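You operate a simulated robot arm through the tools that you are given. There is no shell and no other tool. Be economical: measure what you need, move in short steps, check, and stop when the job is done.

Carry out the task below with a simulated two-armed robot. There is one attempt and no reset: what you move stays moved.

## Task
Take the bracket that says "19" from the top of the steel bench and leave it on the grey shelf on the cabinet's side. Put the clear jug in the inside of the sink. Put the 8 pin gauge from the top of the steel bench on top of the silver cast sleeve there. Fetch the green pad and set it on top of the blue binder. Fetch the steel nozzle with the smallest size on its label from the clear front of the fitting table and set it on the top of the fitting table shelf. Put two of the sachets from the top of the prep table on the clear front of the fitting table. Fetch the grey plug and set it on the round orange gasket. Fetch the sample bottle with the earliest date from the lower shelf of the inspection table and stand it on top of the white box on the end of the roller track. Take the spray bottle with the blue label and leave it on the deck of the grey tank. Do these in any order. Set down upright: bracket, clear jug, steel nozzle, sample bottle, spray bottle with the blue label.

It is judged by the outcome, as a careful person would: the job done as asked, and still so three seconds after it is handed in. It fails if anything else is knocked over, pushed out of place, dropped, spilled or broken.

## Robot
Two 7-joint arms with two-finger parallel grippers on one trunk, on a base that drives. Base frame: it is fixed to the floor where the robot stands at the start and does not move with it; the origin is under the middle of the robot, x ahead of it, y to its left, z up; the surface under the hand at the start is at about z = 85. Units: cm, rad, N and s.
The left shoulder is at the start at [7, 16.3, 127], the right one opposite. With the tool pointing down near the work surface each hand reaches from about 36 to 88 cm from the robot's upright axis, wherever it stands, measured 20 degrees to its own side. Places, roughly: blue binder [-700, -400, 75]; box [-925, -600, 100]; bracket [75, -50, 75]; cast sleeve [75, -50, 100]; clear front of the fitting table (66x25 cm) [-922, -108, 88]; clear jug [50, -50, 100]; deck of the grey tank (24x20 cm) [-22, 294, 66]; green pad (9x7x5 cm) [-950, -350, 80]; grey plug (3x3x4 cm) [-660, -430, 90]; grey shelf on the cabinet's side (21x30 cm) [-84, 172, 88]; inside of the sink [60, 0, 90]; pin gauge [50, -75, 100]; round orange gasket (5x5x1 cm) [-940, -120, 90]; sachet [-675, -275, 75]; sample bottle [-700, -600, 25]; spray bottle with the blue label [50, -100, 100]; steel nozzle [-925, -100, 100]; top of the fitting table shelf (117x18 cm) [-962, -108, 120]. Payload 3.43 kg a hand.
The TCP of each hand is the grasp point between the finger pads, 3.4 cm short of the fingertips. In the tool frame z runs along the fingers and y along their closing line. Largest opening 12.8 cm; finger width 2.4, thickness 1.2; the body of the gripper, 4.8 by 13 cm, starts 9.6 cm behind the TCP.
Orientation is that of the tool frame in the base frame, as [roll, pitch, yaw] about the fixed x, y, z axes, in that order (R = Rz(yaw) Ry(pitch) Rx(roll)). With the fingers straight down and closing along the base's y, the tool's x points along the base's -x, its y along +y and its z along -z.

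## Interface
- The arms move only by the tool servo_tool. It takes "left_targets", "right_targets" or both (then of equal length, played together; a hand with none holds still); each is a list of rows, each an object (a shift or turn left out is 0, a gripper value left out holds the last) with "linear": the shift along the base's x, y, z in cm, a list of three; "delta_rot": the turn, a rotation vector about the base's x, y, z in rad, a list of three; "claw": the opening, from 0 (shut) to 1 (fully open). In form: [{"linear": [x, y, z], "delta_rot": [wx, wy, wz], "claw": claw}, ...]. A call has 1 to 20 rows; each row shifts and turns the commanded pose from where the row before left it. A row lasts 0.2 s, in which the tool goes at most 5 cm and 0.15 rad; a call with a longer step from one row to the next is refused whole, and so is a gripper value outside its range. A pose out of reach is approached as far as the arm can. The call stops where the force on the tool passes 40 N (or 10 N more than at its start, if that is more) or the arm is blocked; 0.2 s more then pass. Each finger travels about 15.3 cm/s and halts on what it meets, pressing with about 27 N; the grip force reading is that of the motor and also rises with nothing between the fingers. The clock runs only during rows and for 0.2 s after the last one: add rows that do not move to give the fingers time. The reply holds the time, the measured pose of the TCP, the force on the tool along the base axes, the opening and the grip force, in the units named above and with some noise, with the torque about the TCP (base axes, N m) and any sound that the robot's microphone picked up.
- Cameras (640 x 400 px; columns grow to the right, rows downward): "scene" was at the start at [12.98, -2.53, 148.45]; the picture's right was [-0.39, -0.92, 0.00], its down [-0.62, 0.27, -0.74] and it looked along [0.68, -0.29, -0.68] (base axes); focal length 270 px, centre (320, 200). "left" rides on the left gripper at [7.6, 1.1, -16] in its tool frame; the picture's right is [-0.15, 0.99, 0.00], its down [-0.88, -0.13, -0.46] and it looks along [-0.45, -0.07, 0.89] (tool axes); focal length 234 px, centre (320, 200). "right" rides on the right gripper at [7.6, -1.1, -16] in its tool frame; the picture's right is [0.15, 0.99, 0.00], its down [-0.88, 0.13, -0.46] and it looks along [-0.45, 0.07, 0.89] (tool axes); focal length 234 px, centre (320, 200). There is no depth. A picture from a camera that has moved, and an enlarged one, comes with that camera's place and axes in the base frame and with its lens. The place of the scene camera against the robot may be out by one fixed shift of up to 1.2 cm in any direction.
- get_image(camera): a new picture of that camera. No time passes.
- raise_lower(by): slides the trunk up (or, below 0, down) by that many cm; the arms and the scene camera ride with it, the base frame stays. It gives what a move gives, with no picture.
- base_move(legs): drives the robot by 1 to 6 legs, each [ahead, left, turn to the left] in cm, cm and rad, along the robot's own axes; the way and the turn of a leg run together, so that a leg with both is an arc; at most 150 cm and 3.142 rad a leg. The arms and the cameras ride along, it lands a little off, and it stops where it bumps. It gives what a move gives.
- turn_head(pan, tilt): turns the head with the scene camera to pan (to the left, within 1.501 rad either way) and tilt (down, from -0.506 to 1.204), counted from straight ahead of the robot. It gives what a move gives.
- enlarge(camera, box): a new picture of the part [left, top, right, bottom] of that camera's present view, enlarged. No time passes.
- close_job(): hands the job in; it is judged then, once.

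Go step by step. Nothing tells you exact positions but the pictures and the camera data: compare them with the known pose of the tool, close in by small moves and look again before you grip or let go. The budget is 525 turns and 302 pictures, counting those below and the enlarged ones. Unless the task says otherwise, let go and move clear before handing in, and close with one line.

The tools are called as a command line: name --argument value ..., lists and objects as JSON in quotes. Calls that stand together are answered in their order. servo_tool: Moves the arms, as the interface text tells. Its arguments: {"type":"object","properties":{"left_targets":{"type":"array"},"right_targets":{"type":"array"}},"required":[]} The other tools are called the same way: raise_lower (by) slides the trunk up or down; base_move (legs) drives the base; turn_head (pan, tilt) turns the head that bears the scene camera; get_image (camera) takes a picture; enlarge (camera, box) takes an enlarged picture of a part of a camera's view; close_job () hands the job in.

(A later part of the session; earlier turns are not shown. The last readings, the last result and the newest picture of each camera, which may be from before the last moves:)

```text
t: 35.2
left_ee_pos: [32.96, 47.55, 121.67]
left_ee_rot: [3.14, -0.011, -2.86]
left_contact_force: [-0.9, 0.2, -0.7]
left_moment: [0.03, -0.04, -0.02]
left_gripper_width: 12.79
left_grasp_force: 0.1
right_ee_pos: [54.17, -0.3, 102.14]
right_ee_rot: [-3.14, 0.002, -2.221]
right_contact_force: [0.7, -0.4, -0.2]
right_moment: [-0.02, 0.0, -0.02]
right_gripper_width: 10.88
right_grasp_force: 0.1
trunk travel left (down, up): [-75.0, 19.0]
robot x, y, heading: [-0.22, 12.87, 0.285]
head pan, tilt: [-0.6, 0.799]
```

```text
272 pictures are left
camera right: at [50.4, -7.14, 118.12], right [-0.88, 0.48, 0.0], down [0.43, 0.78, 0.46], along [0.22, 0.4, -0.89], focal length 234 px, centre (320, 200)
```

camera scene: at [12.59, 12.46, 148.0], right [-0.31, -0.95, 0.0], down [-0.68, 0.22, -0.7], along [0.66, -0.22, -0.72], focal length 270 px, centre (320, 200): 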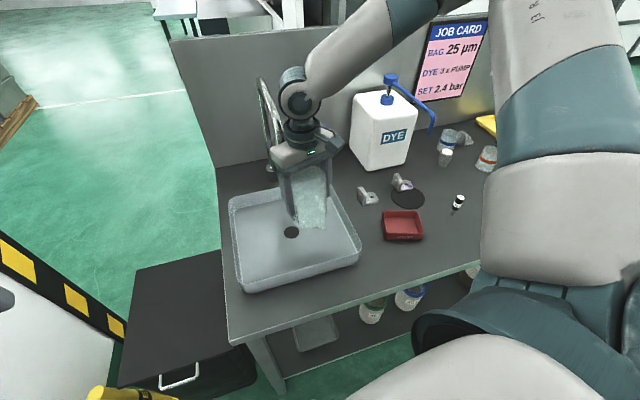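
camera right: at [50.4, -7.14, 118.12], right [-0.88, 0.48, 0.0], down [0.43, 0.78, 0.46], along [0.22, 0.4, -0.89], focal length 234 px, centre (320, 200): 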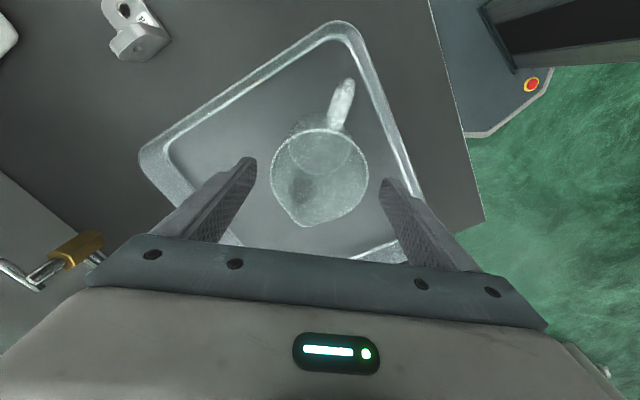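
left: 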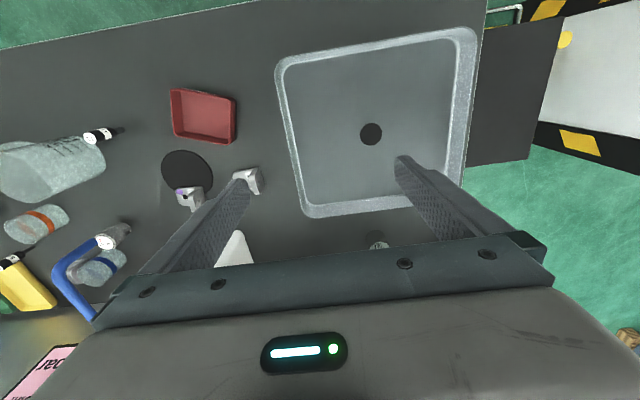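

The jug stands upright inside the sink. Next the pin gauge: I'll raise the hand, square the base up and drive right.

servo_tool --right_targets '[{"linear": [-1, -1, 4], "claw": 1}, {"linear": [-1, -1, 5]}, {"linear": [-1, -1, 5]}, {"linear": [-1, -1, 4]}]'

base_move --legs '[[0, 0, -0.285], [0, -57, 0]]'

turn_head --pan -0.4 --tilt 0.7

get_image --camera "scene"

get_image --camera "right"

```text
refused: row 2 steps farther than a row can; nothing moved
```

```text
t: 39.5
left_ee_pos: [41.55, -20.61, 121.67]
left_ee_rot: [-3.142, -0.011, 3.138]
left_contact_force: [-0.9, 0.1, 0.4]
left_moment: [0.01, -0.02, 0.01]
left_gripper_width: 12.82
left_grasp_force: 0.0
right_ee_pos: [48.16, -72.68, 102.27]
right_ee_rot: [-3.139, 0.001, -2.509]
right_contact_force: [-0.9, 0.1, 0.0]
right_moment: [0.0, 0.0, 0.05]
right_gripper_width: 10.87
right_grasp_force: 0.1
trunk travel left (down, up): [-75.0, 19.0]
robot x, y, heading: [-0.2, -44.69, 0.003]
head pan, tilt: [-0.6, 0.799]
```

```text
t: 40.2
left_ee_pos: [41.57, -20.61, 121.82]
left_ee_rot: [3.141, -0.009, 3.136]
left_contact_force: [-1.0, 0.1, -0.9]
left_moment: [0.0, -0.04, 0.04]
left_gripper_width: 12.81
left_grasp_force: 0.1
right_ee_pos: [48.18, -72.73, 102.17]
right_ee_rot: [-3.14, -0.001, -2.508]
right_contact_force: [0.1, -0.2, 0.0]
right_moment: [-0.01, 0.0, 0.0]
right_gripper_width: 10.86
right_grasp_force: 0.1
trunk travel left (down, up): [-75.0, 19.0]
robot x, y, heading: [-0.32, -44.69, -0.004]
head pan, tilt: [-0.4, 0.7]
```

```text
271 pictures are left
camera scene: at [12.81, -47.19, 148.83], right [-0.39, -0.92, 0.0], down [-0.59, 0.25, -0.76], along [0.7, -0.3, -0.64], focal length 270 px, centre (320, 200)
```

scene: 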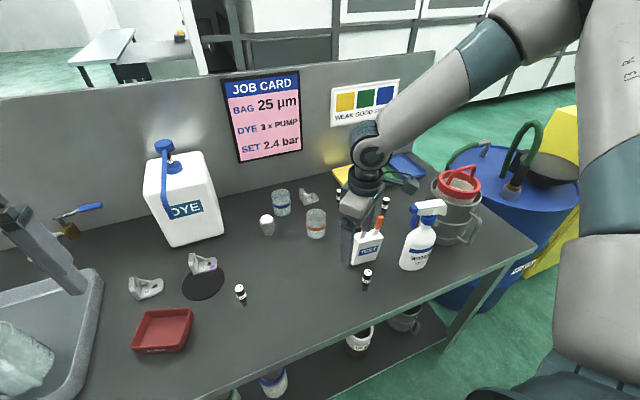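

```text
270 pictures are left
camera right: at [42.64, -78.09, 118.05], right [-0.7, 0.71, 0.0], down [0.63, 0.63, 0.46], along [0.32, 0.32, -0.89], focal length 234 px, centre (320, 200)
```

right: 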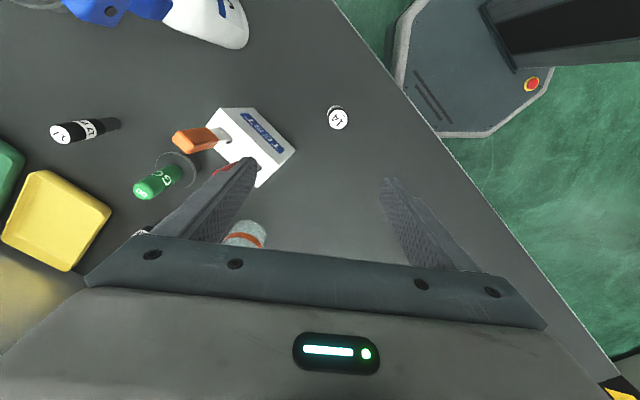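

Nothing got disturbed, though the lift was refused. I'll lift the hand now and move it toward the gauge by the yellow tray.

servo_tool --right_targets '[{"linear": [0, 0, 4.5], "claw": 0.6}, {"linear": [0, 0, 4.5]}, {"linear": [0, 0, 4.5], "delta_rot": [0, 0, -0.14]}, {"linear": [3, 0, 2], "delta_rot": [0, 0, -0.14]}, {"linear": [3.5, 0, 0], "delta_rot": [0, 0, -0.14]}, {"linear": [3.5, 0, 0], "delta_rot": [0, 0, -0.14]}, {"linear": [3, 0, 0]}]'

get_image --camera "right"

```text
t: 41.8
left_ee_pos: [41.63, -20.72, 121.61]
left_ee_rot: [3.14, -0.011, 3.136]
left_contact_force: [-0.7, -1.3, 0.2]
left_moment: [0.02, 0.03, -0.05]
left_gripper_width: 12.81
left_grasp_force: 0.1
right_ee_pos: [61.17, -72.78, 117.46]
right_ee_rot: [3.142, -0.002, -3.071]
right_contact_force: [-0.7, -0.3, -0.7]
right_moment: [0.02, 0.05, -0.04]
right_gripper_width: 7.65
right_grasp_force: 0.0
trunk travel left (down, up): [-75.0, 19.0]
robot x, y, heading: [-0.64, -44.46, 0.001]
head pan, tilt: [-0.4, 0.7]
```

```text
269 pictures are left
camera right: at [53.75, -74.39, 133.41], right [-0.22, 0.98, 0.0], down [0.87, 0.19, 0.45], along [0.44, 0.1, -0.89], focal length 234 px, centre (320, 200)
```

right: 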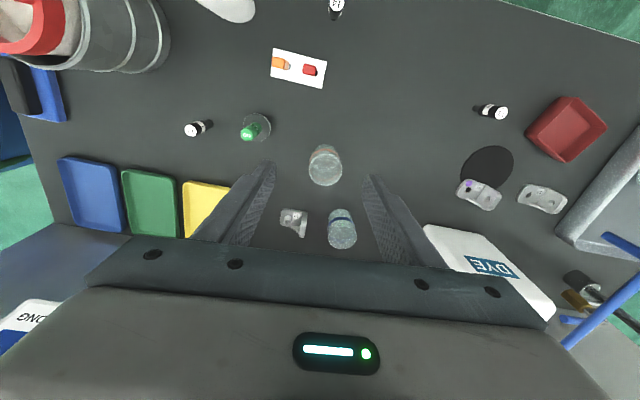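

The gauge is hidden behind the left finger; I'll open fully and step slightly toward it.

servo_tool --right_targets '[{"linear": [2, -4, 0], "claw": 1, "delta_rot": [0, 0, -0.07]}, {"linear": [2, -3, 0]}, {}]'

get_image --camera "right"

```text
t: 42.6
left_ee_pos: [41.49, -20.57, 121.76]
left_ee_rot: [3.141, -0.011, 3.135]
left_contact_force: [0.8, -0.3, 0.6]
left_moment: [-0.04, -0.04, 0.02]
left_gripper_width: 12.78
left_grasp_force: 0.0
right_ee_pos: [65.03, -79.53, 117.8]
right_ee_rot: [-3.139, 0.003, -3.139]
right_contact_force: [-0.7, 0.3, 0.4]
right_moment: [0.0, -0.08, 0.0]
right_gripper_width: 12.8
right_grasp_force: 0.2
trunk travel left (down, up): [-75.0, 19.0]
robot x, y, heading: [-0.26, -44.39, 0.001]
head pan, tilt: [-0.4, 0.7]
```

```text
268 pictures are left
camera right: at [57.32, -80.64, 133.65], right [-0.15, 0.99, 0.0], down [0.88, 0.13, 0.46], along [0.45, 0.07, -0.89], focal length 234 px, centre (320, 200)
```

right: 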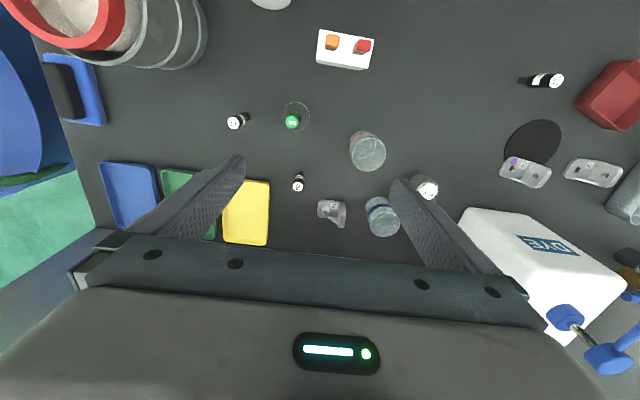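

The small gauge stands at about (76.2, -82.2). I'll zoom to confirm its "8" and the bracket's number.

enlarge --camera "right" --box '[280, 150, 360, 240]'

enlarge --camera "scene" --box '[250, 170, 360, 240]'

```text
4.44 times, centred on (320, 195) of right
camera zoom: at [57.32, -80.64, 133.65], right [-0.15, 0.99, 0.0], down [0.88, 0.13, 0.46], along [0.45, 0.07, -0.89], focal length 1041 px, centre (320, 222)
```

zoom: 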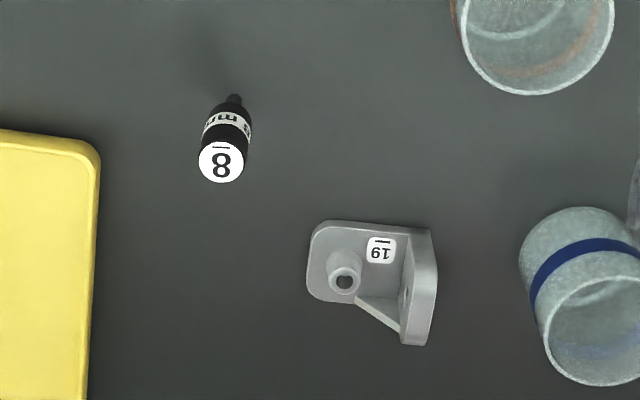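

```text
5.71 times, centred on (305, 205) of scene
camera zoom: at [12.73, -47.02, 148.84], right [-0.39, -0.92, 0.0], down [-0.59, 0.25, -0.77], along [0.7, -0.3, -0.64], focal length 1540 px, centre (406, 171)
```

zoom: 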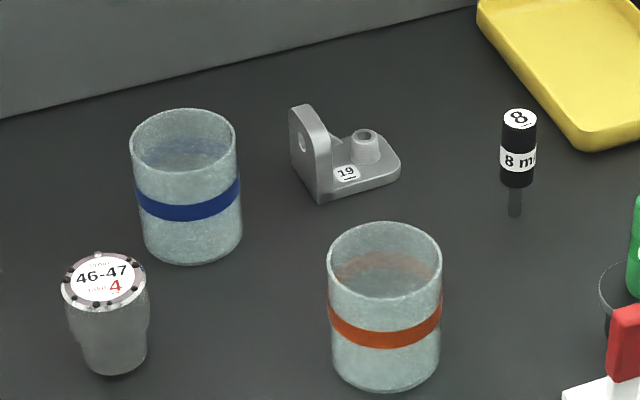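

Both confirmed: gauge "8" and bracket "19". I'll hover over the gauge.

servo_tool --right_targets '[{"linear": [4, -1, 0], "claw": 0.5}, {"linear": [4, -1, -2]}, {"linear": [3.2, -0.7, -3]}, {"linear": [0, 0, -4.5]}, {"linear": [0, 0, -4.5]}, {"linear": [0, 0, -3]}, {}]'

get_image --camera "right"

```text
t: 44.2
left_ee_pos: [41.48, -20.63, 121.61]
left_ee_rot: [3.141, -0.013, 3.138]
left_contact_force: [-0.4, -1.1, -0.4]
left_moment: [-0.03, 0.01, -0.02]
left_gripper_width: 12.79
left_grasp_force: 0.2
right_ee_pos: [71.62, -83.34, 101.89]
right_ee_rot: [3.142, 0.002, -3.138]
right_contact_force: [0.2, 0.3, 0.4]
right_moment: [0.01, 0.0, 0.03]
right_gripper_width: 6.41
right_grasp_force: 0.0
right hand out of reach, approached as far as the arm can: row 3, 4, 5, 6
trunk travel left (down, up): [-75.0, 19.0]
robot x, y, heading: [-0.32, -44.41, 0.002]
head pan, tilt: [-0.4, 0.7]
```

```text
265 pictures are left
camera right: at [63.88, -84.59, 117.79], right [-0.15, 0.99, 0.0], down [0.88, 0.13, 0.46], along [0.45, 0.07, -0.89], focal length 234 px, centre (320, 200)
```

right: 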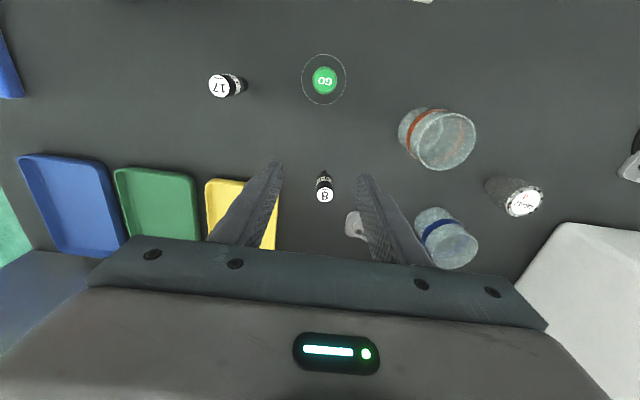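

Just out of reach; I'll raise the hand, and drive 4 cm ahead and 14 cm right.

servo_tool --right_targets '[{"linear": [-2, 0, 4]}, {"linear": [-1, 0, 4]}, {}]'

base_move --legs '[[4, -14, 0]]'

```text
t: 45.0
left_ee_pos: [41.61, -20.72, 121.66]
left_ee_rot: [3.14, -0.012, 3.135]
left_contact_force: [0.4, -0.6, 0.1]
left_moment: [-0.01, 0.01, -0.03]
left_gripper_width: 12.8
left_grasp_force: 0.1
right_ee_pos: [68.86, -83.36, 109.99]
right_ee_rot: [-3.141, -0.002, -3.138]
right_contact_force: [-0.1, -0.3, -0.2]
right_moment: [-0.01, 0.01, 0.01]
right_gripper_width: 6.39
right_grasp_force: 0.1
trunk travel left (down, up): [-75.0, 19.0]
robot x, y, heading: [-0.53, -44.65, 0.001]
head pan, tilt: [-0.4, 0.7]
```

```text
t: 46.4
left_ee_pos: [45.49, -34.65, 121.75]
left_ee_rot: [-3.14, -0.011, 3.138]
left_contact_force: [0.2, 0.4, 0.0]
left_moment: [0.01, -0.01, 0.03]
left_gripper_width: 12.79
left_grasp_force: 0.2
right_ee_pos: [72.63, -97.38, 110.16]
right_ee_rot: [-3.14, 0.002, -3.139]
right_contact_force: [0.7, 0.6, 0.3]
right_moment: [-0.04, 0.0, 0.03]
right_gripper_width: 6.39
right_grasp_force: 0.1
trunk travel left (down, up): [-75.0, 19.0]
robot x, y, heading: [3.68, -58.96, -0.006]
head pan, tilt: [-0.4, 0.7]
```

Now shift the hand back left over the gauge and descend to hover.

servo_tool --right_targets '[{"linear": [0.9, 3.8, 0]}, {"linear": [0.9, 3.8, 0]}, {"linear": [0.9, 3.8, 0]}, {"linear": [0.9, 3.8, 0]}, {"linear": [0, 0, -4.5]}, {"linear": [0, 0, -4.5]}, {"linear": [0, 0, -2.2]}, {}]'

get_image --camera "right"

```text
t: 48.1
left_ee_pos: [45.57, -34.75, 121.66]
left_ee_rot: [3.14, -0.012, 3.136]
left_contact_force: [0.3, 0.4, 0.0]
left_moment: [-0.02, -0.01, 0.01]
left_gripper_width: 12.81
left_grasp_force: 0.1
right_ee_pos: [70.08, -86.62, 100.87]
right_ee_rot: [3.14, 0.001, -3.138]
right_contact_force: [-0.1, 0.7, -0.1]
right_moment: [0.01, -0.01, -0.01]
right_gripper_width: 6.4
right_grasp_force: 0.0
right hand out of reach, approached as far as the arm can: row 3, 4, 5, 6, 7
trunk travel left (down, up): [-75.0, 19.0]
robot x, y, heading: [3.55, -58.55, -0.002]
head pan, tilt: [-0.4, 0.7]
```

```text
264 pictures are left
camera right: at [62.33, -87.77, 116.79], right [-0.15, 0.99, 0.0], down [0.88, 0.13, 0.46], along [0.45, 0.07, -0.89], focal length 234 px, centre (320, 200)
```

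right: 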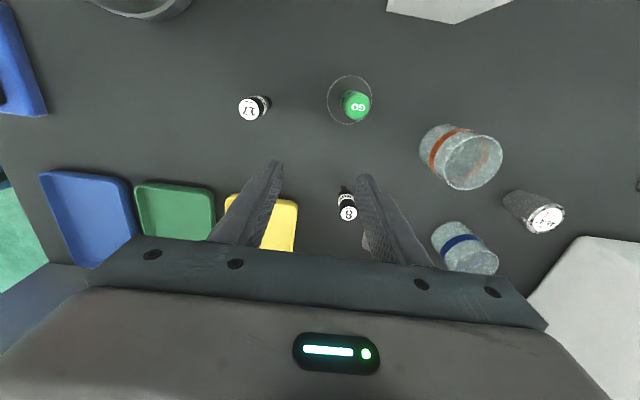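

The arm seems stuck in an awkward posture rather than truly out of reach. I'll retract it to near its starting posture and extend again, watching when the limit shows.

servo_tool --right_targets '[{"linear": [0, 0, 4.9]}, {"linear": [0, 0, 4.9]}, {"linear": [0, 0, 4.9]}, {"linear": [0, 0, 4.9]}, {"linear": [-4.5, -1.5, 0]}, {"linear": [-4.5, -1.5, 0]}, {"linear": [-4.5, -1.5, 0]}, {"linear": [-4.5, -1.5, 0]}, {"linear": [-4.5, -1.5, 0]}, {"linear": [-2, -2, 0]}, {}]'

get_image --camera "scene"

```text
t: 50.5
left_ee_pos: [45.48, -34.72, 121.65]
left_ee_rot: [3.141, -0.012, 3.138]
left_contact_force: [-0.6, 0.4, 0.8]
left_moment: [0.0, 0.01, 0.02]
left_gripper_width: 12.79
left_grasp_force: 0.0
right_ee_pos: [45.46, -96.05, 120.72]
right_ee_rot: [-3.139, 0.001, -3.137]
right_contact_force: [0.8, 1.7, 0.0]
right_moment: [0.0, 0.03, 0.06]
right_gripper_width: 6.39
right_grasp_force: 0.0
trunk travel left (down, up): [-75.0, 19.0]
robot x, y, heading: [3.82, -59.19, -0.003]
head pan, tilt: [-0.4, 0.7]
```

```text
263 pictures are left
camera scene: at [16.89, -61.3, 148.82], right [-0.39, -0.92, 0.0], down [-0.59, 0.25, -0.76], along [0.7, -0.3, -0.64], focal length 270 px, centre (320, 200)
```

scene: 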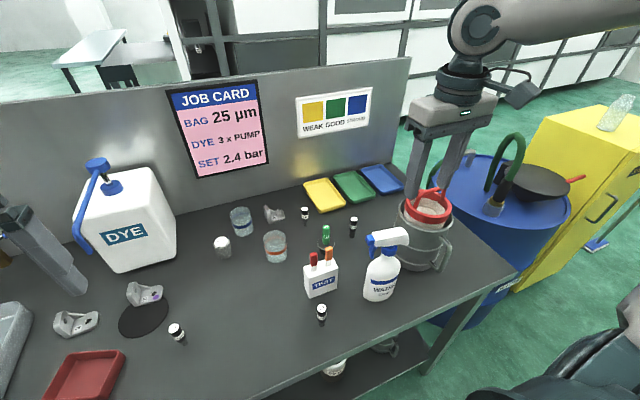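

Retracted fine with a clear view. I'll extend again toward the gauge at z≈113.

servo_tool --right_targets '[{"linear": [0, 3, 0]}, {"linear": [0, 4, 0]}, {"linear": [0, 4, 0]}, {"linear": [0, 3, 0]}, {"linear": [4, 0, -1]}, {"linear": [4, 0, -1]}, {"linear": [4, 0, -1]}, {"linear": [4, 0, -1]}, {"linear": [4, 0, -1]}, {"linear": [4, 0, -1]}, {"linear": [4, 0, -1]}, {"linear": [2.8, 0, -1]}, {}]'

```text
t: 53.4
left_ee_pos: [45.6, -34.69, 121.59]
left_ee_rot: [3.141, -0.012, 3.139]
left_contact_force: [0.9, 0.5, -0.1]
left_moment: [0.03, 0.03, -0.01]
left_gripper_width: 12.78
left_grasp_force: 0.2
right_ee_pos: [73.09, -84.68, 113.21]
right_ee_rot: [3.141, 0.002, -3.137]
right_contact_force: [-0.1, -0.2, -0.4]
right_moment: [0.02, -0.02, 0.01]
right_gripper_width: 6.4
right_grasp_force: 0.0
right hand out of reach, approached as far as the arm can: row 11, 12
trunk travel left (down, up): [-75.0, 19.0]
robot x, y, heading: [3.69, -58.78, 0.001]
head pan, tilt: [-0.4, 0.7]
```

The limit should relax lower down. I'll step back, descend to z≈98, then push forward.

servo_tool --right_targets '[{"linear": [-3, 1.5, 0]}, {"linear": [0, 0, -4]}, {"linear": [0, 0, -4]}, {"linear": [0, 0, -4]}, {"linear": [0, 0, -3]}, {"linear": [2, 0.5, 0]}, {"linear": [2, 0.5, 0]}, {}]'

get_image --camera "right"

```text
t: 55.1
left_ee_pos: [45.46, -34.77, 121.71]
left_ee_rot: [3.14, -0.013, 3.137]
left_contact_force: [-0.1, -0.1, -0.3]
left_moment: [0.02, 0.01, -0.01]
left_gripper_width: 12.8
left_grasp_force: 0.0
right_ee_pos: [69.55, -85.92, 101.1]
right_ee_rot: [3.139, 0.002, -3.138]
right_contact_force: [-0.1, 0.6, -0.7]
right_moment: [0.02, 0.03, 0.0]
right_gripper_width: 6.37
right_grasp_force: 0.0
right hand out of reach, approached as far as the arm can: row 4, 5, 6, 7
trunk travel left (down, up): [-75.0, 19.0]
robot x, y, heading: [3.88, -58.86, -0.003]
head pan, tilt: [-0.4, 0.7]
```

```text
262 pictures are left
camera right: at [61.85, -86.95, 116.97], right [-0.15, 0.99, 0.0], down [0.88, 0.13, 0.46], along [0.45, 0.07, -0.89], focal length 234 px, centre (320, 200)
```

right: 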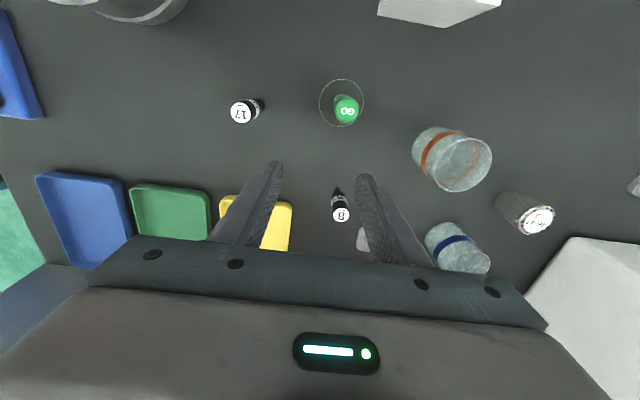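

Lower is worse, so the shoulder is too high. I'll raise and retract the hand a bit and lower the trunk by 20 cm.

servo_tool --right_targets '[{"linear": [-1, 0, 4.8]}, {"linear": [-1, 0, 4.8]}, {"linear": [-1, 0, 4.8]}, {"linear": [-1, 0, 4.8]}, {}]'

raise_lower --by -20

```text
t: 56.4
left_ee_pos: [45.59, -34.78, 121.63]
left_ee_rot: [3.139, -0.013, 3.136]
left_contact_force: [-0.1, 0.0, 0.2]
left_moment: [0.03, 0.0, 0.0]
left_gripper_width: 12.78
left_grasp_force: 0.1
right_ee_pos: [65.48, -85.71, 120.23]
right_ee_rot: [-3.14, 0.0, -3.139]
right_contact_force: [0.3, 0.1, -0.4]
right_moment: [0.0, 0.03, 0.01]
right_gripper_width: 6.41
right_grasp_force: 0.0
trunk travel left (down, up): [-75.0, 19.0]
robot x, y, heading: [3.76, -58.85, -0.006]
head pan, tilt: [-0.4, 0.7]
```

```text
t: 58.5
left_ee_pos: [45.52, -34.74, 101.77]
left_ee_rot: [-3.141, -0.01, 3.137]
left_contact_force: [0.0, -0.7, 0.0]
left_moment: [0.01, -0.02, -0.02]
left_gripper_width: 12.79
left_grasp_force: 0.1
right_ee_pos: [65.23, -85.69, 100.25]
right_ee_rot: [-3.141, -0.001, -3.137]
right_contact_force: [0.4, 0.1, -0.7]
right_moment: [0.02, 0.03, -0.04]
right_gripper_width: 6.38
right_grasp_force: 0.1
trunk travel left (down, up): [-55.0, 39.0]
robot x, y, heading: [3.79, -58.96, -0.005]
head pan, tilt: [-0.4, 0.7]
```

Now I'll move forward over the gauge.

servo_tool --right_targets '[{"linear": [3, 1.2, 0]}, {"linear": [3, 1.2, 0]}, {"linear": [3, 1, 0]}, {"linear": [2, 0, -2]}, {}]'

get_image --camera "right"

```text
t: 59.7
left_ee_pos: [45.54, -34.81, 101.63]
left_ee_rot: [-3.14, -0.012, 3.135]
left_contact_force: [0.3, 0.5, -0.8]
left_moment: [-0.01, -0.03, 0.01]
left_gripper_width: 12.8
left_grasp_force: 0.1
right_ee_pos: [73.32, -84.56, 98.17]
right_ee_rot: [3.14, 0.003, -3.139]
right_contact_force: [0.7, -1.2, 0.1]
right_moment: [0.03, -0.01, 0.02]
right_gripper_width: 6.4
right_grasp_force: 0.0
right hand out of reach, approached as far as the arm can: row 3, 4
trunk travel left (down, up): [-55.0, 39.0]
robot x, y, heading: [3.88, -58.57, -0.003]
head pan, tilt: [-0.4, 0.7]
```

```text
261 pictures are left
camera right: at [65.55, -85.66, 113.92], right [-0.15, 0.99, 0.0], down [0.88, 0.13, 0.46], along [0.45, 0.07, -0.89], focal length 234 px, centre (320, 200)
```

right: 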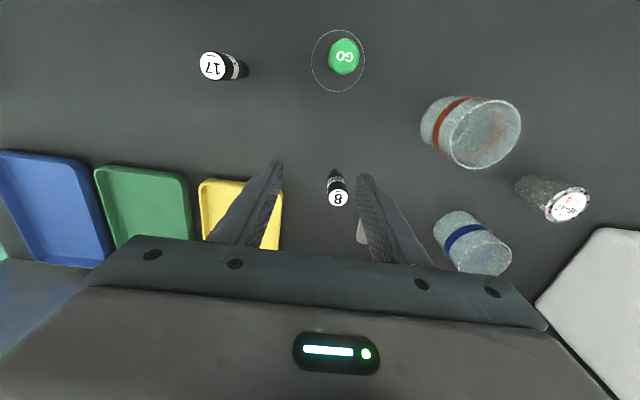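

The workspace favours targets further to the right side. I'll lift, retract, and turn the base left 0.3 rad so the gauge sits more to the hand's side.

servo_tool --right_targets '[{"linear": [-1.5, 0, 4.6]}, {"linear": [-1.5, 0, 4.6]}, {"linear": [-1.5, 0, 4.6]}, {"linear": [-4.5, 0, 2]}, {"linear": [-4.5, 0, 0]}, {}]'

base_move --legs '[[0, 0, 0.3]]'

```text
t: 61.1
left_ee_pos: [45.81, -34.75, 101.65]
left_ee_rot: [3.141, -0.013, 3.136]
left_contact_force: [-0.5, -0.4, -0.3]
left_moment: [0.04, 0.0, 0.01]
left_gripper_width: 12.81
left_grasp_force: 0.0
right_ee_pos: [59.77, -84.67, 113.83]
right_ee_rot: [3.14, 0.0, -3.139]
right_contact_force: [0.1, -0.4, 0.4]
right_moment: [-0.02, 0.0, -0.02]
right_gripper_width: 6.41
right_grasp_force: 0.1
trunk travel left (down, up): [-55.0, 39.0]
robot x, y, heading: [3.28, -58.82, -0.007]
head pan, tilt: [-0.4, 0.7]
```

```text
t: 62.5
left_ee_pos: [36.43, -23.46, 101.72]
left_ee_rot: [-3.14, -0.013, -2.846]
left_contact_force: [-0.6, 0.0, 0.0]
left_moment: [0.01, 0.0, 0.03]
left_gripper_width: 12.79
left_grasp_force: 0.0
right_ee_pos: [64.82, -66.83, 113.98]
right_ee_rot: [-3.141, 0.0, -2.837]
right_contact_force: [0.1, 0.9, 0.3]
right_moment: [0.02, -0.01, -0.02]
right_gripper_width: 6.39
right_grasp_force: 0.0
trunk travel left (down, up): [-55.0, 39.0]
robot x, y, heading: [3.56, -58.42, 0.299]
head pan, tilt: [-0.4, 0.7]
```

Now move right then forward to the gauge.

servo_tool --right_targets '[{"linear": [0, -4, 0]}, {"linear": [0, -4, 0]}, {"linear": [0, -4, 0]}, {"linear": [0, -3.4, 0]}, {"linear": [3, 0, -3]}, {"linear": [3, 0, -3]}, {"linear": [3, 0, -4]}, {"linear": [2.4, 0, -4]}, {}]'

get_image --camera "right"

```text
t: 64.5
left_ee_pos: [36.32, -23.46, 101.73]
left_ee_rot: [3.141, -0.011, -2.844]
left_contact_force: [-0.5, 0.6, -0.3]
left_moment: [0.01, -0.05, -0.03]
left_gripper_width: 12.81
left_grasp_force: 0.1
right_ee_pos: [76.28, -82.45, 99.95]
right_ee_rot: [-3.141, 0.005, -2.838]
right_contact_force: [-0.5, -0.7, 0.4]
right_moment: [0.0, 0.0, 0.0]
right_gripper_width: 6.38
right_grasp_force: 0.0
trunk travel left (down, up): [-55.0, 39.0]
robot x, y, heading: [3.74, -58.73, 0.301]
head pan, tilt: [-0.4, 0.7]
```

```text
260 pictures are left
camera right: at [69.24, -85.78, 115.89], right [-0.44, 0.9, 0.0], down [0.8, 0.39, 0.46], along [0.41, 0.2, -0.89], focal length 234 px, centre (320, 200)
```

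right: 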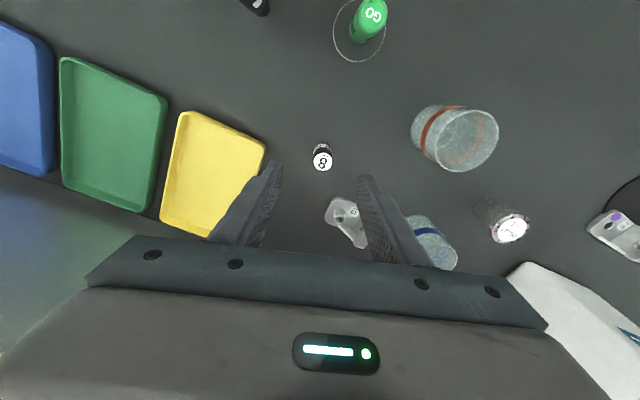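

Gauge at (76.0, -82.2), reachable now. Descend and grip its head.

servo_tool --right_targets '[{"linear": [-0.25, 0.25, -4]}, {"linear": [0, 0, -4]}, {"linear": [0, 0, -2.2]}, {"claw": 0.1}, {"claw": 0.05}, {"claw": 0.05}, {"claw": 0.05}]'

get_image --camera "right"

```text
t: 66.1
left_ee_pos: [36.51, -23.34, 101.74]
left_ee_rot: [3.141, -0.013, -2.845]
left_contact_force: [0.4, -0.1, -0.2]
left_moment: [0.01, 0.0, 0.01]
left_gripper_width: 12.8
left_grasp_force: 0.2
right_ee_pos: [75.94, -82.01, 89.62]
right_ee_rot: [-3.141, 0.001, -2.834]
right_contact_force: [-0.7, 0.0, 0.1]
right_moment: [0.01, 0.0, -0.05]
right_gripper_width: 1.94
right_grasp_force: 26.6
trunk travel left (down, up): [-55.0, 39.0]
robot x, y, heading: [3.55, -58.93, 0.298]
head pan, tilt: [-0.4, 0.7]
```

```text
259 pictures are left
camera right: at [68.92, -85.46, 105.57], right [-0.44, 0.9, 0.0], down [0.8, 0.39, 0.46], along [0.41, 0.2, -0.89], focal length 234 px, centre (320, 200)
```

right: 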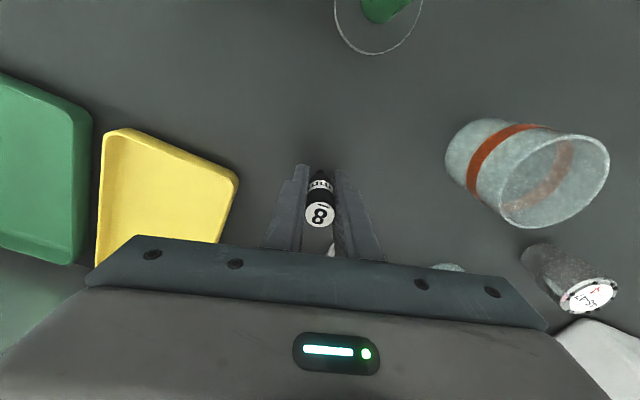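

The gauge is gripped. The sleeve's top is near (73.8, -56.3, 90.8). I'll lift, retract, and shift the base left.

servo_tool --right_targets '[{"linear": [0, 0, 4]}, {"linear": [0, 0, 4.5]}, {"linear": [0, 0, 4.5]}, {"linear": [-1, 0, 4.5]}, {"linear": [-4, 0, 2.5]}, {"linear": [-3, 0, 0]}, {}]'

base_move --legs '[[2, 22, 0]]'

get_image --camera "right"

```text
t: 67.7
left_ee_pos: [36.57, -23.48, 101.68]
left_ee_rot: [-3.14, -0.013, -2.845]
left_contact_force: [-0.9, 0.5, -0.1]
left_moment: [-0.01, 0.0, 0.03]
left_gripper_width: 12.79
left_grasp_force: 0.0
right_ee_pos: [68.11, -82.34, 109.84]
right_ee_rot: [3.142, 0.0, -2.838]
right_contact_force: [0.7, -0.3, 0.3]
right_moment: [0.01, 0.03, -0.03]
right_gripper_width: 1.91
right_grasp_force: 26.5
trunk travel left (down, up): [-55.0, 39.0]
robot x, y, heading: [3.7, -58.69, 0.303]
head pan, tilt: [-0.4, 0.7]
```

```text
t: 69.4
left_ee_pos: [32.02, -1.88, 101.71]
left_ee_rot: [3.141, -0.012, -2.846]
left_contact_force: [1.6, 0.1, -0.2]
left_moment: [-0.01, -0.02, -0.02]
left_gripper_width: 12.79
left_grasp_force: 0.0
right_ee_pos: [63.38, -60.66, 109.72]
right_ee_rot: [-3.141, 0.0, -2.838]
right_contact_force: [0.3, 0.4, -0.5]
right_moment: [0.04, 0.02, -0.01]
right_gripper_width: 1.89
right_grasp_force: 26.7
trunk travel left (down, up): [-55.0, 39.0]
robot x, y, heading: [-0.95, -37.01, 0.302]
head pan, tilt: [-0.4, 0.7]
```

```text
258 pictures are left
camera right: at [56.49, -64.0, 125.68], right [-0.44, 0.9, 0.0], down [0.8, 0.39, 0.46], along [0.41, 0.2, -0.89], focal length 234 px, centre (320, 200)
```

right: 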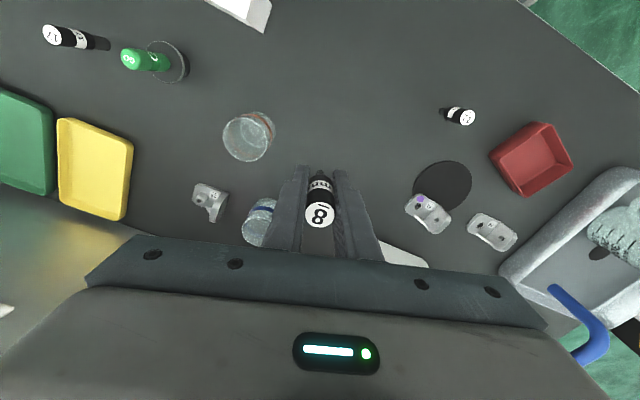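

I'll hover the gauge above the sleeve and check with both cameras.

servo_tool --right_targets '[{"linear": [3, 1.2, 0]}, {"linear": [3, 1.2, 0]}, {"linear": [3, 1.2, -3]}, {"linear": [1.4, 0.8, -3]}, {}]'

enlarge --camera "right" --box '[220, 100, 420, 260]'

get_image --camera "scene"

```text
t: 70.6
left_ee_pos: [31.98, -1.92, 101.78]
left_ee_rot: [-3.141, -0.01, -2.847]
left_contact_force: [-0.1, 1.1, 0.9]
left_moment: [0.01, 0.01, 0.01]
left_gripper_width: 12.8
left_grasp_force: 0.0
right_ee_pos: [73.83, -56.17, 103.75]
right_ee_rot: [-3.141, 0.002, -2.838]
right_contact_force: [-0.5, 1.1, -0.9]
right_moment: [0.01, 0.0, 0.03]
right_gripper_width: 1.96
right_grasp_force: 26.9
trunk travel left (down, up): [-55.0, 39.0]
robot x, y, heading: [-0.76, -37.14, 0.297]
head pan, tilt: [-0.4, 0.7]
```

```text
2.50 times, centred on (320, 180) of right
camera zoom: at [66.77, -59.52, 119.66], right [-0.44, 0.9, 0.0], down [0.8, 0.39, 0.46], along [0.41, 0.2, -0.89], focal length 585 px, centre (320, 250)
```

zoom: 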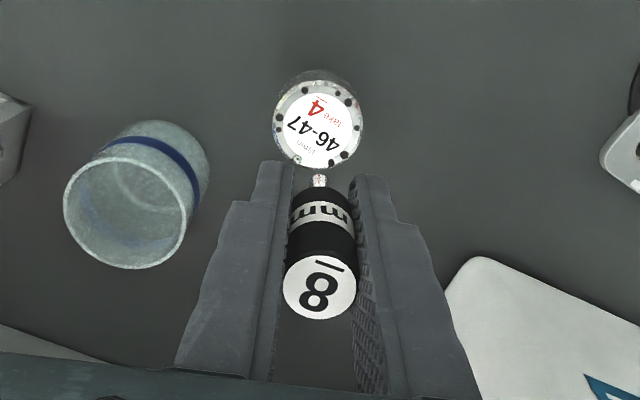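

```text
256 pictures are left
camera scene: at [12.58, -35.76, 128.84], right [-0.1, -0.99, 0.0], down [-0.64, 0.07, -0.77], along [0.76, -0.08, -0.64], focal length 270 px, centre (320, 200)
```

scene: 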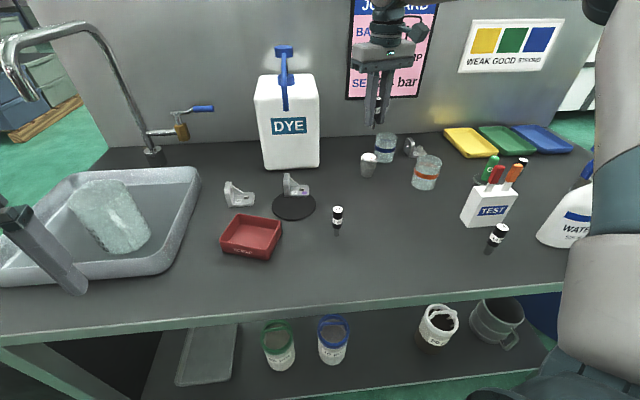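

The pin tip sits directly above the sleeve's top centre. I'll lower it, slowly near contact.

servo_tool --right_targets '[{"linear": [0.1, 0, -2.5]}, {"linear": [0, 0, -2.5]}, {"linear": [0, 0, -1.5]}, {"linear": [0, 0, -0.6]}, {}]'

enlarge --camera "right" --box '[220, 100, 420, 260]'

```text
t: 71.8
left_ee_pos: [32.01, -1.9, 101.76]
left_ee_rot: [3.141, -0.011, -2.846]
left_contact_force: [-0.1, 0.0, 0.0]
left_moment: [-0.02, 0.02, 0.01]
left_gripper_width: 12.8
left_grasp_force: 0.0
right_ee_pos: [73.95, -56.29, 96.7]
right_ee_rot: [3.14, 0.001, -2.838]
right_contact_force: [-0.4, -0.1, 0.1]
right_moment: [0.0, 0.01, 0.0]
right_gripper_width: 1.93
right_grasp_force: 26.5
trunk travel left (down, up): [-55.0, 39.0]
robot x, y, heading: [-1.05, -37.14, 0.301]
head pan, tilt: [-0.4, 0.7]
```

```text
2.50 times, centred on (320, 180) of right
camera zoom: at [66.98, -59.65, 112.57], right [-0.44, 0.9, 0.0], down [0.8, 0.39, 0.46], along [0.41, 0.2, -0.89], focal length 585 px, centre (320, 250)
```

zoom: 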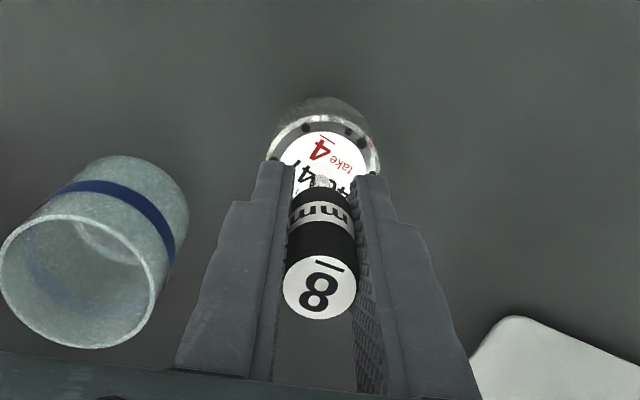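

Aligned. Lower by small steps until contact.

servo_tool --right_targets '[{"linear": [0, 0.1, -0.5]}, {"linear": [0, 0, -0.3]}, {"linear": [0, 0, -0.2]}, {}]'

```text
t: 72.8
left_ee_pos: [31.9, -1.87, 101.63]
left_ee_rot: [3.141, -0.01, -2.846]
left_contact_force: [-0.5, -0.5, -0.3]
left_moment: [-0.01, 0.01, 0.0]
left_gripper_width: 12.79
left_grasp_force: 0.0
right_ee_pos: [73.89, -56.26, 95.63]
right_ee_rot: [-3.141, 0.002, -2.838]
right_contact_force: [0.5, -0.6, 2.8]
right_moment: [0.03, -0.03, 0.0]
right_gripper_width: 1.91
right_grasp_force: 27.3
trunk travel left (down, up): [-55.0, 39.0]
robot x, y, heading: [-1.23, -37.0, 0.298]
head pan, tilt: [-0.4, 0.7]
```

Contact felt. I'll open gently and rise.

servo_tool --right_targets '[{"linear": [0, 0, -0.1]}, {"claw": 0.2}, {"claw": 0.25}, {"claw": 0.35}, {}, {"linear": [0, 0, 2]}, {"linear": [0, 0, 3]}, {"linear": [0, 0, 3]}]'

enlarge --camera "right" --box '[220, 100, 420, 260]'

enlarge --camera "scene" --box '[320, 60, 480, 220]'

```text
t: 74.6
left_ee_pos: [31.91, -1.73, 101.65]
left_ee_rot: [3.141, -0.01, -2.846]
left_contact_force: [-1.1, -0.7, 0.8]
left_moment: [-0.02, 0.01, 0.01]
left_gripper_width: 12.8
left_grasp_force: 0.0
right_ee_pos: [73.87, -56.15, 103.59]
right_ee_rot: [-3.141, 0.001, -2.839]
right_contact_force: [0.4, -0.5, -1.5]
right_moment: [0.01, -0.01, 0.05]
right_gripper_width: 4.47
right_grasp_force: 0.0
trunk travel left (down, up): [-55.0, 39.0]
robot x, y, heading: [-0.7, -37.2, 0.299]
head pan, tilt: [-0.4, 0.7]
```

```text
2.50 times, centred on (320, 180) of right
camera zoom: at [66.97, -59.45, 119.48], right [-0.44, 0.9, 0.0], down [0.8, 0.39, 0.46], along [0.41, 0.2, -0.89], focal length 585 px, centre (320, 250)
```

zoom: 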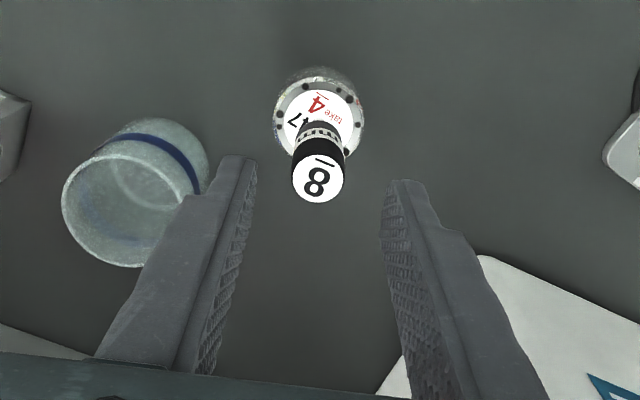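

```text
2.50 times, centred on (400, 140) of scene
camera zoom: at [12.6, -35.72, 128.83], right [-0.1, -0.99, 0.0], down [-0.64, 0.06, -0.77], along [0.76, -0.08, -0.64], focal length 674 px, centre (120, 350)
```

zoom: 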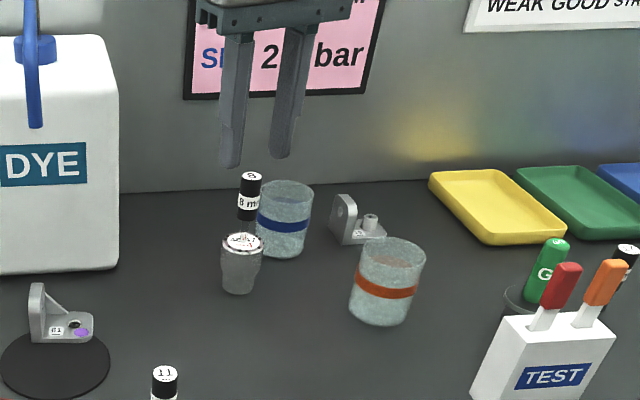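

The gauge stands on the sleeve. Next the bracket at about (83.7, -74): I'll raise the hand and reposition the base right and slightly ahead.

servo_tool --right_targets '[{"linear": [0, 0, 4], "claw": 0.5}, {"linear": [-2, 0, 4]}, {"linear": [-3, 0, 2]}, {}]'

base_move --legs '[[3, -21, 0]]'

get_image --camera "right"

```text
t: 75.6
left_ee_pos: [32.02, -1.82, 101.71]
left_ee_rot: [-3.141, -0.012, -2.846]
left_contact_force: [0.3, -0.7, 0.4]
left_moment: [-0.01, 0.03, -0.01]
left_gripper_width: 12.81
left_grasp_force: 0.0
right_ee_pos: [69.05, -56.29, 113.46]
right_ee_rot: [-3.141, -0.001, -2.837]
right_contact_force: [-0.1, 0.3, -0.4]
right_moment: [-0.01, 0.01, 0.0]
right_gripper_width: 6.39
right_grasp_force: 0.0
trunk travel left (down, up): [-55.0, 39.0]
robot x, y, heading: [-0.7, -36.99, 0.297]
head pan, tilt: [-0.4, 0.7]
```

```text
t: 77.2
left_ee_pos: [40.83, -20.69, 101.75]
left_ee_rot: [3.138, -0.012, -2.846]
left_contact_force: [-0.4, 0.1, 0.5]
left_moment: [-0.01, 0.03, -0.06]
left_gripper_width: 12.78
left_grasp_force: 0.1
right_ee_pos: [78.01, -75.11, 113.43]
right_ee_rot: [3.14, 0.001, -2.836]
right_contact_force: [0.6, 0.3, -0.1]
right_moment: [0.01, 0.01, 0.0]
right_gripper_width: 6.41
right_grasp_force: 0.0
trunk travel left (down, up): [-55.0, 39.0]
robot x, y, heading: [8.12, -55.75, 0.3]
head pan, tilt: [-0.4, 0.7]
```

```text
252 pictures are left
camera right: at [70.99, -78.47, 129.27], right [-0.44, 0.9, 0.0], down [0.8, 0.39, 0.46], along [0.41, 0.2, -0.89], focal length 234 px, centre (320, 200)
```

right: 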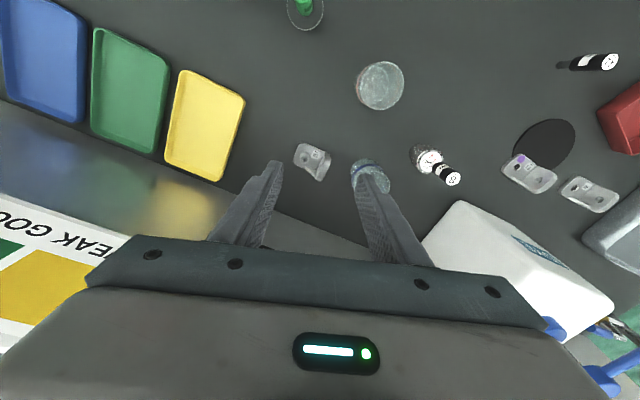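

I'll turn the hand slightly and descend closer for a good look at the bracket.

servo_tool --right_targets '[{"linear": [1.5, 0.5, -4], "delta_rot": [0, 0, -0.1]}, {"linear": [1.5, 0.5, -4], "delta_rot": [0, 0, -0.06]}, {"linear": [1.5, 0.5, -3]}, {}]'

enlarge --camera "right" --box '[220, 100, 420, 260]'

```text
t: 78.2
left_ee_pos: [40.83, -20.65, 101.69]
left_ee_rot: [-3.141, -0.01, -2.845]
left_contact_force: [-1.1, 0.2, 0.1]
left_moment: [-0.01, -0.02, 0.01]
left_gripper_width: 12.78
left_grasp_force: 0.0
right_ee_pos: [82.32, -73.65, 102.68]
right_ee_rot: [3.141, 0.002, -2.996]
right_contact_force: [-0.5, -0.3, -0.3]
right_moment: [-0.01, 0.01, -0.01]
right_gripper_width: 6.39
right_grasp_force: 0.1
trunk travel left (down, up): [-55.0, 39.0]
robot x, y, heading: [8.11, -55.84, 0.298]
head pan, tilt: [-0.4, 0.7]
```

```text
2.50 times, centred on (320, 180) of right
camera zoom: at [74.93, -75.82, 118.56], right [-0.29, 0.96, 0.0], down [0.85, 0.26, 0.46], along [0.44, 0.13, -0.89], focal length 585 px, centre (320, 250)
```

zoom: 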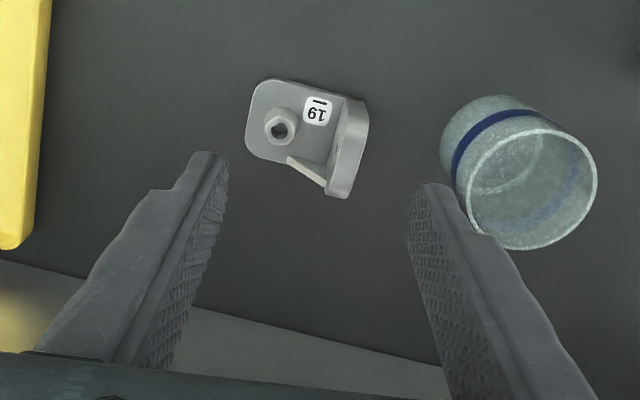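

The bracket's upright wall runs nearly along x at y≈-71.8. I'll narrow the fingers, align over the wall's near part, and drop a bit for another look.

servo_tool --right_targets '[{"linear": [-0.5, 1.7, 0], "delta_rot": [0, 0, -0.08], "claw": 0.27}, {"linear": [0, 0, -3]}, {"linear": [0, 0, -3]}, {}]'

enlarge --camera "right" --box '[240, 100, 400, 260]'

enlarge --camera "scene" --box '[300, 100, 460, 200]'

```text
t: 79.2
left_ee_pos: [40.91, -20.56, 101.68]
left_ee_rot: [3.141, -0.011, -2.845]
left_contact_force: [0.9, -0.7, 0.2]
left_moment: [0.02, 0.03, 0.01]
left_gripper_width: 12.81
left_grasp_force: 0.1
right_ee_pos: [81.93, -71.83, 96.42]
right_ee_rot: [3.141, 0.001, -3.077]
right_contact_force: [0.4, 0.2, 0.8]
right_moment: [0.02, 0.0, 0.0]
right_gripper_width: 3.44
right_grasp_force: 0.2
trunk travel left (down, up): [-55.0, 39.0]
robot x, y, heading: [8.53, -55.85, 0.296]
head pan, tilt: [-0.4, 0.7]
```

```text
2.50 times, centred on (320, 180) of right
camera zoom: at [74.3, -73.45, 112.32], right [-0.21, 0.98, 0.0], down [0.87, 0.19, 0.46], along [0.45, 0.1, -0.89], focal length 585 px, centre (320, 250)
```

zoom: 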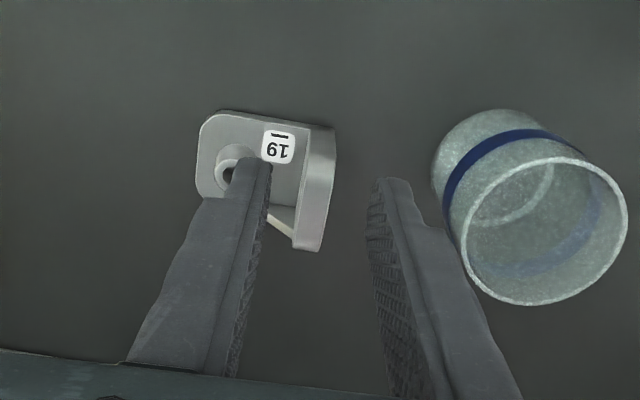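

```text
4.00 times, centred on (380, 150) of scene
camera zoom: at [21.54, -54.54, 128.84], right [-0.1, -0.99, 0.0], down [-0.64, 0.06, -0.77], along [0.76, -0.08, -0.64], focal length 1078 px, centre (80, 400)
```

zoom: 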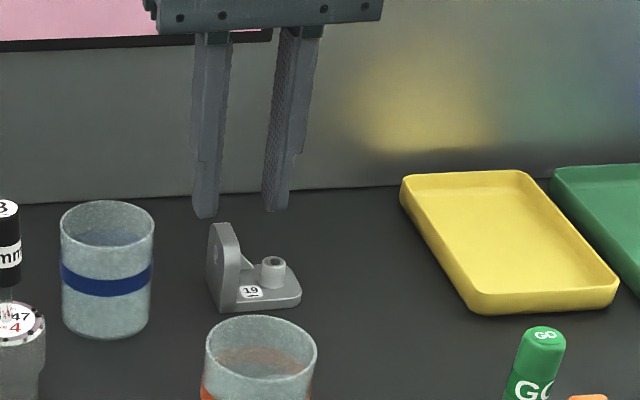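

Aligned over the wall. Descend and close on it.

servo_tool --right_targets '[{"linear": [0, 0.1, -3]}, {"linear": [0, 0, -2]}, {"linear": [0, 0, -1]}, {"claw": 0.05}, {"claw": 0.02}, {"claw": 0.02}, {}]'

enlarge --camera "right" --box '[240, 100, 400, 260]'

```text
t: 80.8
left_ee_pos: [40.87, -20.63, 101.64]
left_ee_rot: [3.141, -0.011, -2.846]
left_contact_force: [-0.2, 0.1, -0.7]
left_moment: [-0.02, 0.0, -0.03]
left_gripper_width: 12.8
left_grasp_force: 0.0
right_ee_pos: [82.02, -71.8, 90.3]
right_ee_rot: [3.141, 0.001, -3.077]
right_contact_force: [0.8, -0.2, -0.1]
right_moment: [0.0, 0.01, 0.0]
right_gripper_width: 1.11
right_grasp_force: 27.2
trunk travel left (down, up): [-55.0, 39.0]
robot x, y, heading: [8.15, -55.6, 0.299]
head pan, tilt: [-0.4, 0.7]
```

```text
2.50 times, centred on (320, 180) of right
camera zoom: at [74.42, -73.41, 106.22], right [-0.21, 0.98, 0.0], down [0.87, 0.19, 0.46], along [0.45, 0.1, -0.89], focal length 585 px, centre (320, 250)
```

zoom: 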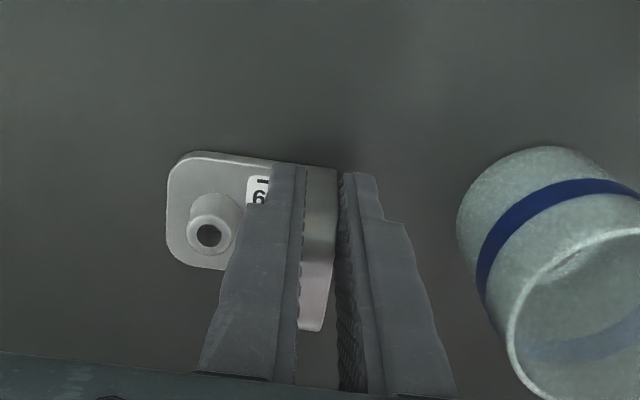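

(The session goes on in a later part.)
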